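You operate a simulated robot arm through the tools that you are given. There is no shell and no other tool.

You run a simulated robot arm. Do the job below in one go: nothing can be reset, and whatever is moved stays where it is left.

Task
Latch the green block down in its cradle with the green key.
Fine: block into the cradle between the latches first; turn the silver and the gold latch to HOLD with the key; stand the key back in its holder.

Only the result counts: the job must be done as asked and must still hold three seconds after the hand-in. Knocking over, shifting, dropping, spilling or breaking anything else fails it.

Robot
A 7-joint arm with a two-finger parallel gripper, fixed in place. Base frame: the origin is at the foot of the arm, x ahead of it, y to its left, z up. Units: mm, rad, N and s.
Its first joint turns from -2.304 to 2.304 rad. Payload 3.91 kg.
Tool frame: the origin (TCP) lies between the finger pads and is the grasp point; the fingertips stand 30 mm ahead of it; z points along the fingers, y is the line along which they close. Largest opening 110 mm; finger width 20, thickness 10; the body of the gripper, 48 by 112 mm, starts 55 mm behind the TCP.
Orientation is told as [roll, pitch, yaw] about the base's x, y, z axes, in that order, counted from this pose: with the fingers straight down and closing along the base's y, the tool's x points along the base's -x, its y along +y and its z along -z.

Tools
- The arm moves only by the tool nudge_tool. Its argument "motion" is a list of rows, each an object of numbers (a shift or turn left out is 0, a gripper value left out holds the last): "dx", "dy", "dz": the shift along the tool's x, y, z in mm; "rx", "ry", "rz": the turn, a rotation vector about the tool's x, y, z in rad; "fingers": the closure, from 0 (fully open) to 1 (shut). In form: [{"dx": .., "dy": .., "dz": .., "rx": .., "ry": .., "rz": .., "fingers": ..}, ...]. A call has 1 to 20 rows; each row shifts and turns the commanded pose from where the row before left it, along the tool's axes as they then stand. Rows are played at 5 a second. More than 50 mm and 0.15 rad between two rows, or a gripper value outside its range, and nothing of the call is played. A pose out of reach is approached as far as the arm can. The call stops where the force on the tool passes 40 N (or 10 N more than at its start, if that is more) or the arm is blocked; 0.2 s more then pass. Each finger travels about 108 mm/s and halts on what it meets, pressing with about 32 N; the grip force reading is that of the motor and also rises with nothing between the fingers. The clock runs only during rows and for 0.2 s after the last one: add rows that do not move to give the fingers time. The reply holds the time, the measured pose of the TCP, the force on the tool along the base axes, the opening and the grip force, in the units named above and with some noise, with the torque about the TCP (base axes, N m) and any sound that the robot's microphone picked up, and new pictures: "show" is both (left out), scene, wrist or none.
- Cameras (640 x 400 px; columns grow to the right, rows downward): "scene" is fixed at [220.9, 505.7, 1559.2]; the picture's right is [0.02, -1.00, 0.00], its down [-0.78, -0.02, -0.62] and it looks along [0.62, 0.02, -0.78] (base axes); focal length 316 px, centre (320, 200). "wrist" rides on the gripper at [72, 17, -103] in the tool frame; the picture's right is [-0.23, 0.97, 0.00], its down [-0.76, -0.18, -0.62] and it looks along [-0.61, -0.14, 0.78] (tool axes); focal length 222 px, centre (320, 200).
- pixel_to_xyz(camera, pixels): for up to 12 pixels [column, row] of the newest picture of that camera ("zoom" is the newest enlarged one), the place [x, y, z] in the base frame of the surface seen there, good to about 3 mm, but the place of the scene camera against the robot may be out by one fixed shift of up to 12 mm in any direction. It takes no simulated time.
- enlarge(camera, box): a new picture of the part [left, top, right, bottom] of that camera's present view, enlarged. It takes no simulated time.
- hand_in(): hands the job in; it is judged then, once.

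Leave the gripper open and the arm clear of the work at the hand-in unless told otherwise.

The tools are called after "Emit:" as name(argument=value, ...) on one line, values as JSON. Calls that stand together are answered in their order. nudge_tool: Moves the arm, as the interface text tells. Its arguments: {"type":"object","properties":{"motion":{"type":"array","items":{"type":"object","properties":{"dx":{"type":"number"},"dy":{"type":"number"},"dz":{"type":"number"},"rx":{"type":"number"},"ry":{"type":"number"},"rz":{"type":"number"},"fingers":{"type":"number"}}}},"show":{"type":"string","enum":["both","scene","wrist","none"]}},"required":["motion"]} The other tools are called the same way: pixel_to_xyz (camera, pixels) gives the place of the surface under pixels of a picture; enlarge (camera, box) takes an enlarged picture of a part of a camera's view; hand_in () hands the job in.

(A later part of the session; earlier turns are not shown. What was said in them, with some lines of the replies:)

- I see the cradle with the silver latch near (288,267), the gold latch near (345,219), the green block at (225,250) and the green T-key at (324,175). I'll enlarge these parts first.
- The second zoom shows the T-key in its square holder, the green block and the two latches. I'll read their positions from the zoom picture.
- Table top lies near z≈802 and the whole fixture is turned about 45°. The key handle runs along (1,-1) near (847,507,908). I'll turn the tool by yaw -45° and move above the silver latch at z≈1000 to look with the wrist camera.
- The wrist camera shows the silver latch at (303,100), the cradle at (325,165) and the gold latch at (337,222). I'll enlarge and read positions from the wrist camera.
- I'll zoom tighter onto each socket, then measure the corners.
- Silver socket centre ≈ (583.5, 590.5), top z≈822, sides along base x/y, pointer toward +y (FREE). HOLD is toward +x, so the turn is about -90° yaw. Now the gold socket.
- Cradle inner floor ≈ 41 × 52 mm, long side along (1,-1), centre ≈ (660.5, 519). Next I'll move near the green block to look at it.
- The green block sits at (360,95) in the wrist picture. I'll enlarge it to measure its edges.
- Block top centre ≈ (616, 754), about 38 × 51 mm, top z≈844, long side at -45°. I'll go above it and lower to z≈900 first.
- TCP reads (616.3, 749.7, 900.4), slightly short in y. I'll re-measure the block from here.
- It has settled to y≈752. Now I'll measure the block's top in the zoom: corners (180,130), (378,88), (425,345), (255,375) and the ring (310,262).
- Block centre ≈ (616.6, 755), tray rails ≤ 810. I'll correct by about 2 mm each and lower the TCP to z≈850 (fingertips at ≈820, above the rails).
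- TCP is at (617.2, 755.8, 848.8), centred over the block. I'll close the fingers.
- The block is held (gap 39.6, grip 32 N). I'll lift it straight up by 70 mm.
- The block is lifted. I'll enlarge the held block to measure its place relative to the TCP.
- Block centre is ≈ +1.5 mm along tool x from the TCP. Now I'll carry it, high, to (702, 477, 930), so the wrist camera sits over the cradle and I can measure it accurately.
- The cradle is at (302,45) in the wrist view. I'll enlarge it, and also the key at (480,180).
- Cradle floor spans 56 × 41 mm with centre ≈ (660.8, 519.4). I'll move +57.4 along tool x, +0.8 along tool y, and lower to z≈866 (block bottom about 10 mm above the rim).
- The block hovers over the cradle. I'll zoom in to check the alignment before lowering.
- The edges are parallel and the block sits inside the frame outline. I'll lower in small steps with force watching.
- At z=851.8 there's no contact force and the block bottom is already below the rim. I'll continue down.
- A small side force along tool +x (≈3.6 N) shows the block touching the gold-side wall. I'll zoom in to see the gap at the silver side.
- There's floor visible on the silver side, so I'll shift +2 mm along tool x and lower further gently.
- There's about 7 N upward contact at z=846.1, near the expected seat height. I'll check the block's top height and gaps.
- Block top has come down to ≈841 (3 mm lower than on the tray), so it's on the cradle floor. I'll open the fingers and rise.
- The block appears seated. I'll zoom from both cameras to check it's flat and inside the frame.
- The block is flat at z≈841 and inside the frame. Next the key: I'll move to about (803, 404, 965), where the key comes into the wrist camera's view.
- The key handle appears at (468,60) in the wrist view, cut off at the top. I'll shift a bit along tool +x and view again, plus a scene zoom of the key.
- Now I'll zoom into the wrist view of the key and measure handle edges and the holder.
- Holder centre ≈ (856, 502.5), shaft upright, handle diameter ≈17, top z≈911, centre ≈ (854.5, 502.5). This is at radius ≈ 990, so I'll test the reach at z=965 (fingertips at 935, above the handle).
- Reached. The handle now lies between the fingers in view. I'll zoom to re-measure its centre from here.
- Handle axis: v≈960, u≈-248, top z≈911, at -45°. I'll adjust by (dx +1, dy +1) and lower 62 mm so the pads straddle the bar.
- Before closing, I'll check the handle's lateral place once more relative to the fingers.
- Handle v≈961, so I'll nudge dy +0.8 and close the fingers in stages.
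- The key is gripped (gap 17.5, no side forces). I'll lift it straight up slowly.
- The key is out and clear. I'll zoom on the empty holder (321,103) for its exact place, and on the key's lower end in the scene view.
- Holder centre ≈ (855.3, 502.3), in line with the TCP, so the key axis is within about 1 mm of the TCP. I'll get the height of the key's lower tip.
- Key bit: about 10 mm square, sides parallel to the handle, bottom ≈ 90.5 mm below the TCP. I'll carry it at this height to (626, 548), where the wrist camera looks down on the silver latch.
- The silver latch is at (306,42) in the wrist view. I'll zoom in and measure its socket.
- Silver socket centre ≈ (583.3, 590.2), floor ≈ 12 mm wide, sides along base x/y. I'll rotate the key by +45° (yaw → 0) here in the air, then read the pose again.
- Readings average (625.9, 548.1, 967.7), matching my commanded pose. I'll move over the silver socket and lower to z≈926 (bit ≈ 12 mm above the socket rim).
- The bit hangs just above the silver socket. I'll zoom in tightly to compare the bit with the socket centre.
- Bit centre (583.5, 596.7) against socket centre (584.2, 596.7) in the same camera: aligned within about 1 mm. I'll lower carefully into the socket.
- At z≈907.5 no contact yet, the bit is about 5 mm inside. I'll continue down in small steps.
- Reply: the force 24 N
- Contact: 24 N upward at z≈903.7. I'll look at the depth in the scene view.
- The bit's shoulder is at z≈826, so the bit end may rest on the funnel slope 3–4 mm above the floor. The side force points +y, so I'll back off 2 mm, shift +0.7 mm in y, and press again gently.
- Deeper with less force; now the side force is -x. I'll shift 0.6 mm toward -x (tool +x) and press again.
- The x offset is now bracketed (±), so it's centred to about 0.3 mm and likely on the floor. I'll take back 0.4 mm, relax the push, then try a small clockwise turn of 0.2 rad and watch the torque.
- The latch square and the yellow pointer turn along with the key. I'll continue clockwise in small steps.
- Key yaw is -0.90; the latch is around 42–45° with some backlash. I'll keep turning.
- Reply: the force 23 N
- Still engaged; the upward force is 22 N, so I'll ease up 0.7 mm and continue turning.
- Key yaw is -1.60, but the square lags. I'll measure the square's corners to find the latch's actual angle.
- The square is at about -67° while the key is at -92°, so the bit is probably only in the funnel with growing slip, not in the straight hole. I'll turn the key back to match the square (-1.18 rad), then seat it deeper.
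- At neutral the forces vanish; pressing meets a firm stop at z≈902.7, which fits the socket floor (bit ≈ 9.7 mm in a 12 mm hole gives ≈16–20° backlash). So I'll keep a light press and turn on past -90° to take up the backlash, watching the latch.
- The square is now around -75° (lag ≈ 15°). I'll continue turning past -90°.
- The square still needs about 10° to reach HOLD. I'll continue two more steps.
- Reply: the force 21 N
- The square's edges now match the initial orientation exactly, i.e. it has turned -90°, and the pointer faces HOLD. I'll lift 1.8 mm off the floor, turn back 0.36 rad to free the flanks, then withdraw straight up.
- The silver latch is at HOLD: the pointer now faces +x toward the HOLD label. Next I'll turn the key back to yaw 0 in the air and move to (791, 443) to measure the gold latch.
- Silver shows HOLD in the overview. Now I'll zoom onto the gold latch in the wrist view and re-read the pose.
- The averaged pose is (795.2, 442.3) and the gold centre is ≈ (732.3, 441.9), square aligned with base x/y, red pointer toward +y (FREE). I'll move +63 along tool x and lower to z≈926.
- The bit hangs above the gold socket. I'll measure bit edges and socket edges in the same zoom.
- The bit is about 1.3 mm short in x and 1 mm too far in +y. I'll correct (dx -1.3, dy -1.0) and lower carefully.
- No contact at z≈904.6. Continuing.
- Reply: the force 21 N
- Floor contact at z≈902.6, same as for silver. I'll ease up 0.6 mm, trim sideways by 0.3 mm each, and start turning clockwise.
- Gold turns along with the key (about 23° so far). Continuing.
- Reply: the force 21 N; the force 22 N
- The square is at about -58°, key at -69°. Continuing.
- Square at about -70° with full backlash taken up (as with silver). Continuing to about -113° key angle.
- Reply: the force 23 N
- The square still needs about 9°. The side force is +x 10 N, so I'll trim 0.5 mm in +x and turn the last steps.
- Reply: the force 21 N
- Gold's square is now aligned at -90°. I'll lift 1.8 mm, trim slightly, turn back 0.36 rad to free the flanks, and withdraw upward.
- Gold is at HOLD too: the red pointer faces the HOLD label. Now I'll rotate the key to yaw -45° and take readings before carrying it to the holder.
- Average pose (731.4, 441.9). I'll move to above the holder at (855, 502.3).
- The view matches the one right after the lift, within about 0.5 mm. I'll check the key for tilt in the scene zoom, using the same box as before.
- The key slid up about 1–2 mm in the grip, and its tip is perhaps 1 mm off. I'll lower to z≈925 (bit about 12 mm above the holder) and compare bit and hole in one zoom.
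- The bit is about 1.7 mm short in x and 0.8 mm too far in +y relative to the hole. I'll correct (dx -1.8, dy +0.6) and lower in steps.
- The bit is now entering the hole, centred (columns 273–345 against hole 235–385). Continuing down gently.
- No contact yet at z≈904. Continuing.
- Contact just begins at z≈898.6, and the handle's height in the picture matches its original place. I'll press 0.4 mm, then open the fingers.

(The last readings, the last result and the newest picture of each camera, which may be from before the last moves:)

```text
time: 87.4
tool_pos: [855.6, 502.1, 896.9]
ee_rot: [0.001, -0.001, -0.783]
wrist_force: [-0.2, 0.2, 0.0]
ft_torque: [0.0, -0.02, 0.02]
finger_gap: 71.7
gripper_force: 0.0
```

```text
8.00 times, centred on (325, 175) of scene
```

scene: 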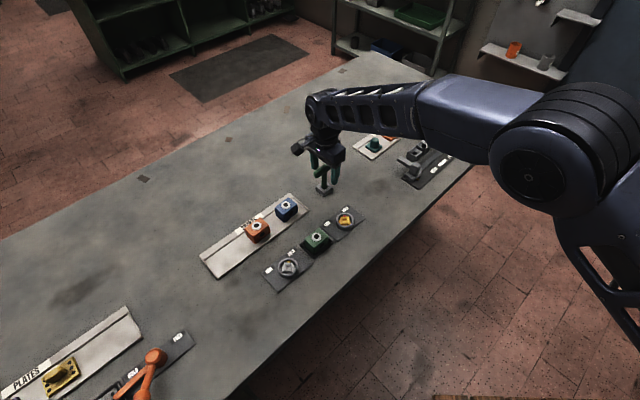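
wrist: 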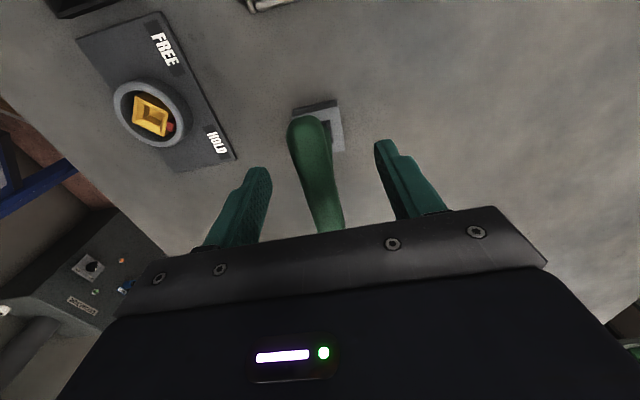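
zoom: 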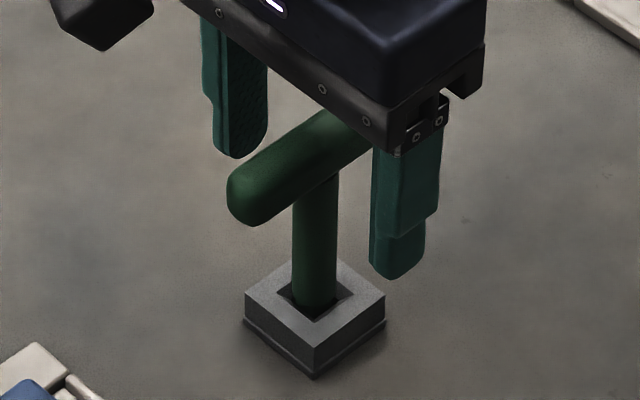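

The key stands in its holder like at the start. I'll rise straight up and then retreat clear of the work.

Emit:
nudge_tool(motion=[{"dz": -15}, {"dz": -25}, {"dz": -30}, {"dz": -30}, {"dz": -30}, {"dz": -20}, {}])

Emit:
enlarge(camera="scene", box=[295, 150, 355, 200])

Emit:
enlarge(camera="scene", box=[260, 195, 370, 290])

```text
time: 89.0
tool_pos: [857.2, 502.2, 1049.5]
ee_rot: [0.0, -0.001, -0.784]
wrist_force: [-0.3, -0.5, -0.7]
ft_torque: [-0.02, -0.01, -0.01]
finger_gap: 71.5
gripper_force: 0.0
```

scene: 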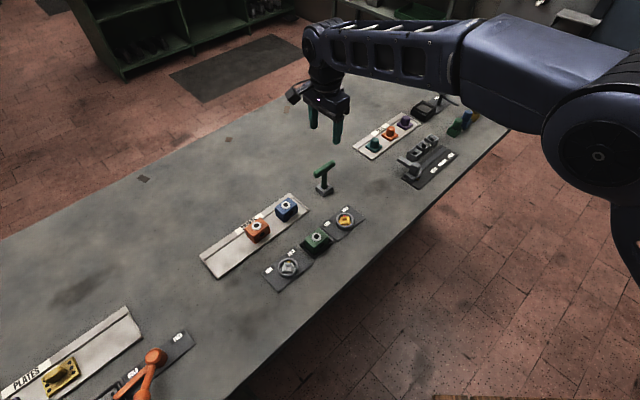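
wrist: 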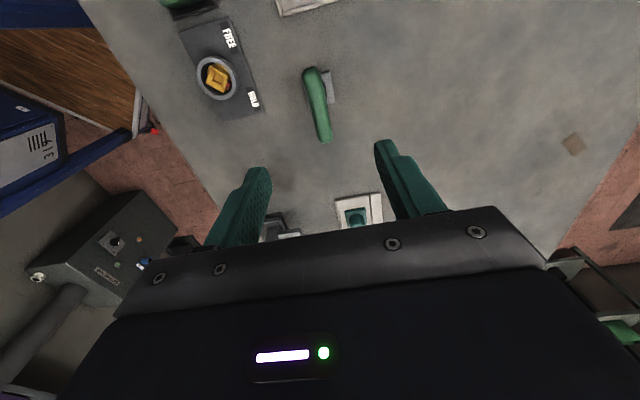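

```text
8.00 times, centred on (325, 175) of scene
```

zoom: 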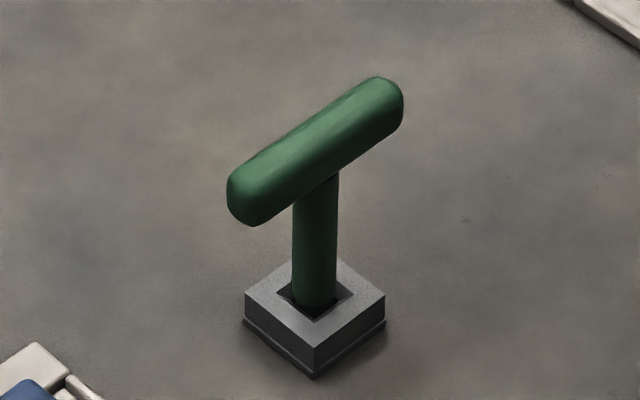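

```text
4.21 times, centred on (315, 242) of scene
```

zoom: 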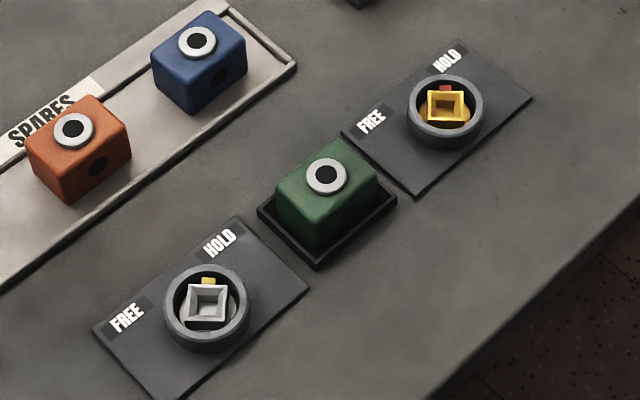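

All looks right: both pointers face HOLD, the block is in its cradle, and the key stands upright. I'll measure both latch squares once more for their exact angles.

Emit:
enlarge(camera="scene", box=[332, 204, 358, 230])

Emit:
pixel_to_xyz(camera="zoom", pixels=[[256, 197], [379, 197], [383, 297], [256, 297], [316, 182], [316, 197], [257, 250], [379, 250], [318, 297], [287, 297], [350, 297], [345, 197]])

Emit:
enlarge(camera="scene", box=[276, 252, 302, 278])

Emit:
pixel_to_xyz(camera="zoom", pixels=[[242, 167], [378, 168], [370, 292], [231, 289], [312, 149], [310, 168], [236, 230], [374, 230], [300, 291], [265, 290], [335, 291], [345, 168]])

```text
15.38 times, centred on (345, 217) of scene
```

zoom: 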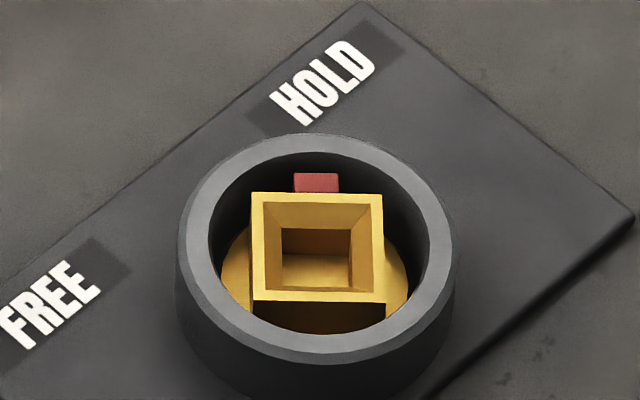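

```text
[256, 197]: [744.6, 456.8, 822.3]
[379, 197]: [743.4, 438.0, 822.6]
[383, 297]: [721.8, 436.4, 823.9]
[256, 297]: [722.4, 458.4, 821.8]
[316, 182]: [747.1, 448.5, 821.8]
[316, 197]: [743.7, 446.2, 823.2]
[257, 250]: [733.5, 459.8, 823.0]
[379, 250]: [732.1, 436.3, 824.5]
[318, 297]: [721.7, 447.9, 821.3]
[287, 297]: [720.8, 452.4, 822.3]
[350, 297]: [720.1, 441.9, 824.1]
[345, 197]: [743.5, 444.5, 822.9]
```

```text
15.38 times, centred on (289, 265) of scene
```

zoom: 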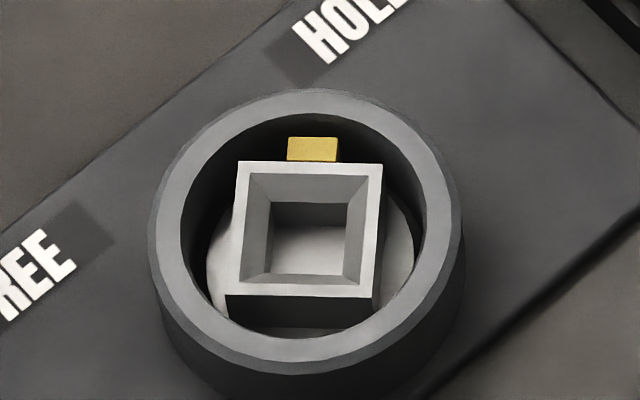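

```text
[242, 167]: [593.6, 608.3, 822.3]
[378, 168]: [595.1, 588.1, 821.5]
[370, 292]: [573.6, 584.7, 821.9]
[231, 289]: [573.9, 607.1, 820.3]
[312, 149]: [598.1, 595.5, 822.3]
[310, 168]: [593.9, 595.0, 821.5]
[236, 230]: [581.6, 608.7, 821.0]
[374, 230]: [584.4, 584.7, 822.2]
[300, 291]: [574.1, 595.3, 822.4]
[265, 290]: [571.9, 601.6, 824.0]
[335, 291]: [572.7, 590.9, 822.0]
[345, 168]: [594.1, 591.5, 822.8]
```

Both squares are aligned at HOLD within measurement noise. I'll retreat clear of the work with the gripper fully open.

Emit:
nudge_tool(motion=[{"dy": -36, "dz": -10, "fingers": 0.0}, {"dy": -36, "dz": -10}, {"dy": -36, "dz": -10}, {"dy": -36, "dz": -10}, {"dy": -36, "dz": -10}, {"dy": -36, "dz": -10}, {}, {}, {}])

Emit:
enlarge(camera="scene", box=[190, 150, 380, 300])

```text
time: 91.0
tool_pos: [704.8, 348.7, 1109.0]
ee_rot: [0.0, 0.0, -0.783]
wrist_force: [-0.4, -0.3, 0.8]
ft_torque: [0.04, 0.01, 0.0]
finger_gap: 110.0
gripper_force: 0.1
```

scene: 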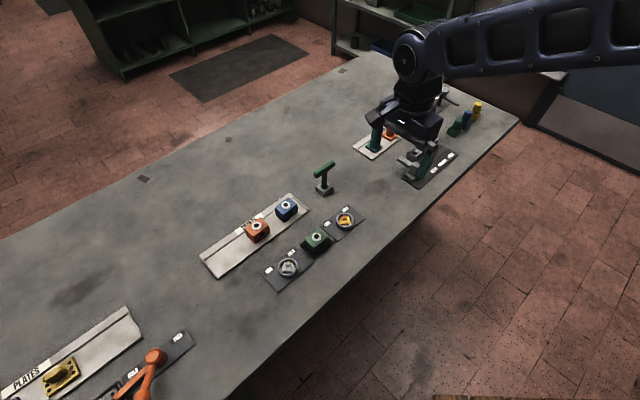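
wrist: 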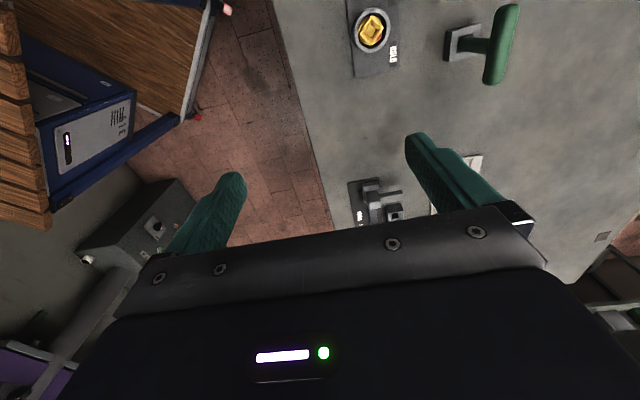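

```text
2.67 times, centred on (285, 225) of scene
```

zoom: 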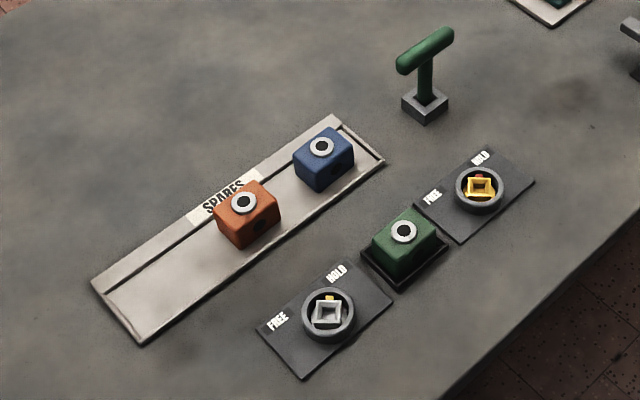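

The green block sits in the cradle, both latches point to HOLD, the key stands in its holder, the spare blocks are untouched, and the arm is clear with the gripper open. I'm handing in.

Emit:
hand_in()

```text
The job is handed in.
```

The job is handed in, but the tool returned no verdict, so I don't yet know whether it passed.

- **Block:** the green block is seated flat in the cradle between the latches.
- **Latches:** silver and gold are both turned about 90° from FREE to HOLD. I felt no stop and heard no click at HOLD. I judged the angle from the pointers and from the socket squares lining up with their starting orientation, to within about 2°.
- **Key:** the green key stands in its holder at its original height. It had slid up about 4 mm in the grip during the turning, which I allowed for when setting it down.
- **Surroundings:** the orange and blue spare blocks look undisturbed. The gripper is fully open and the arm is clear of the work.
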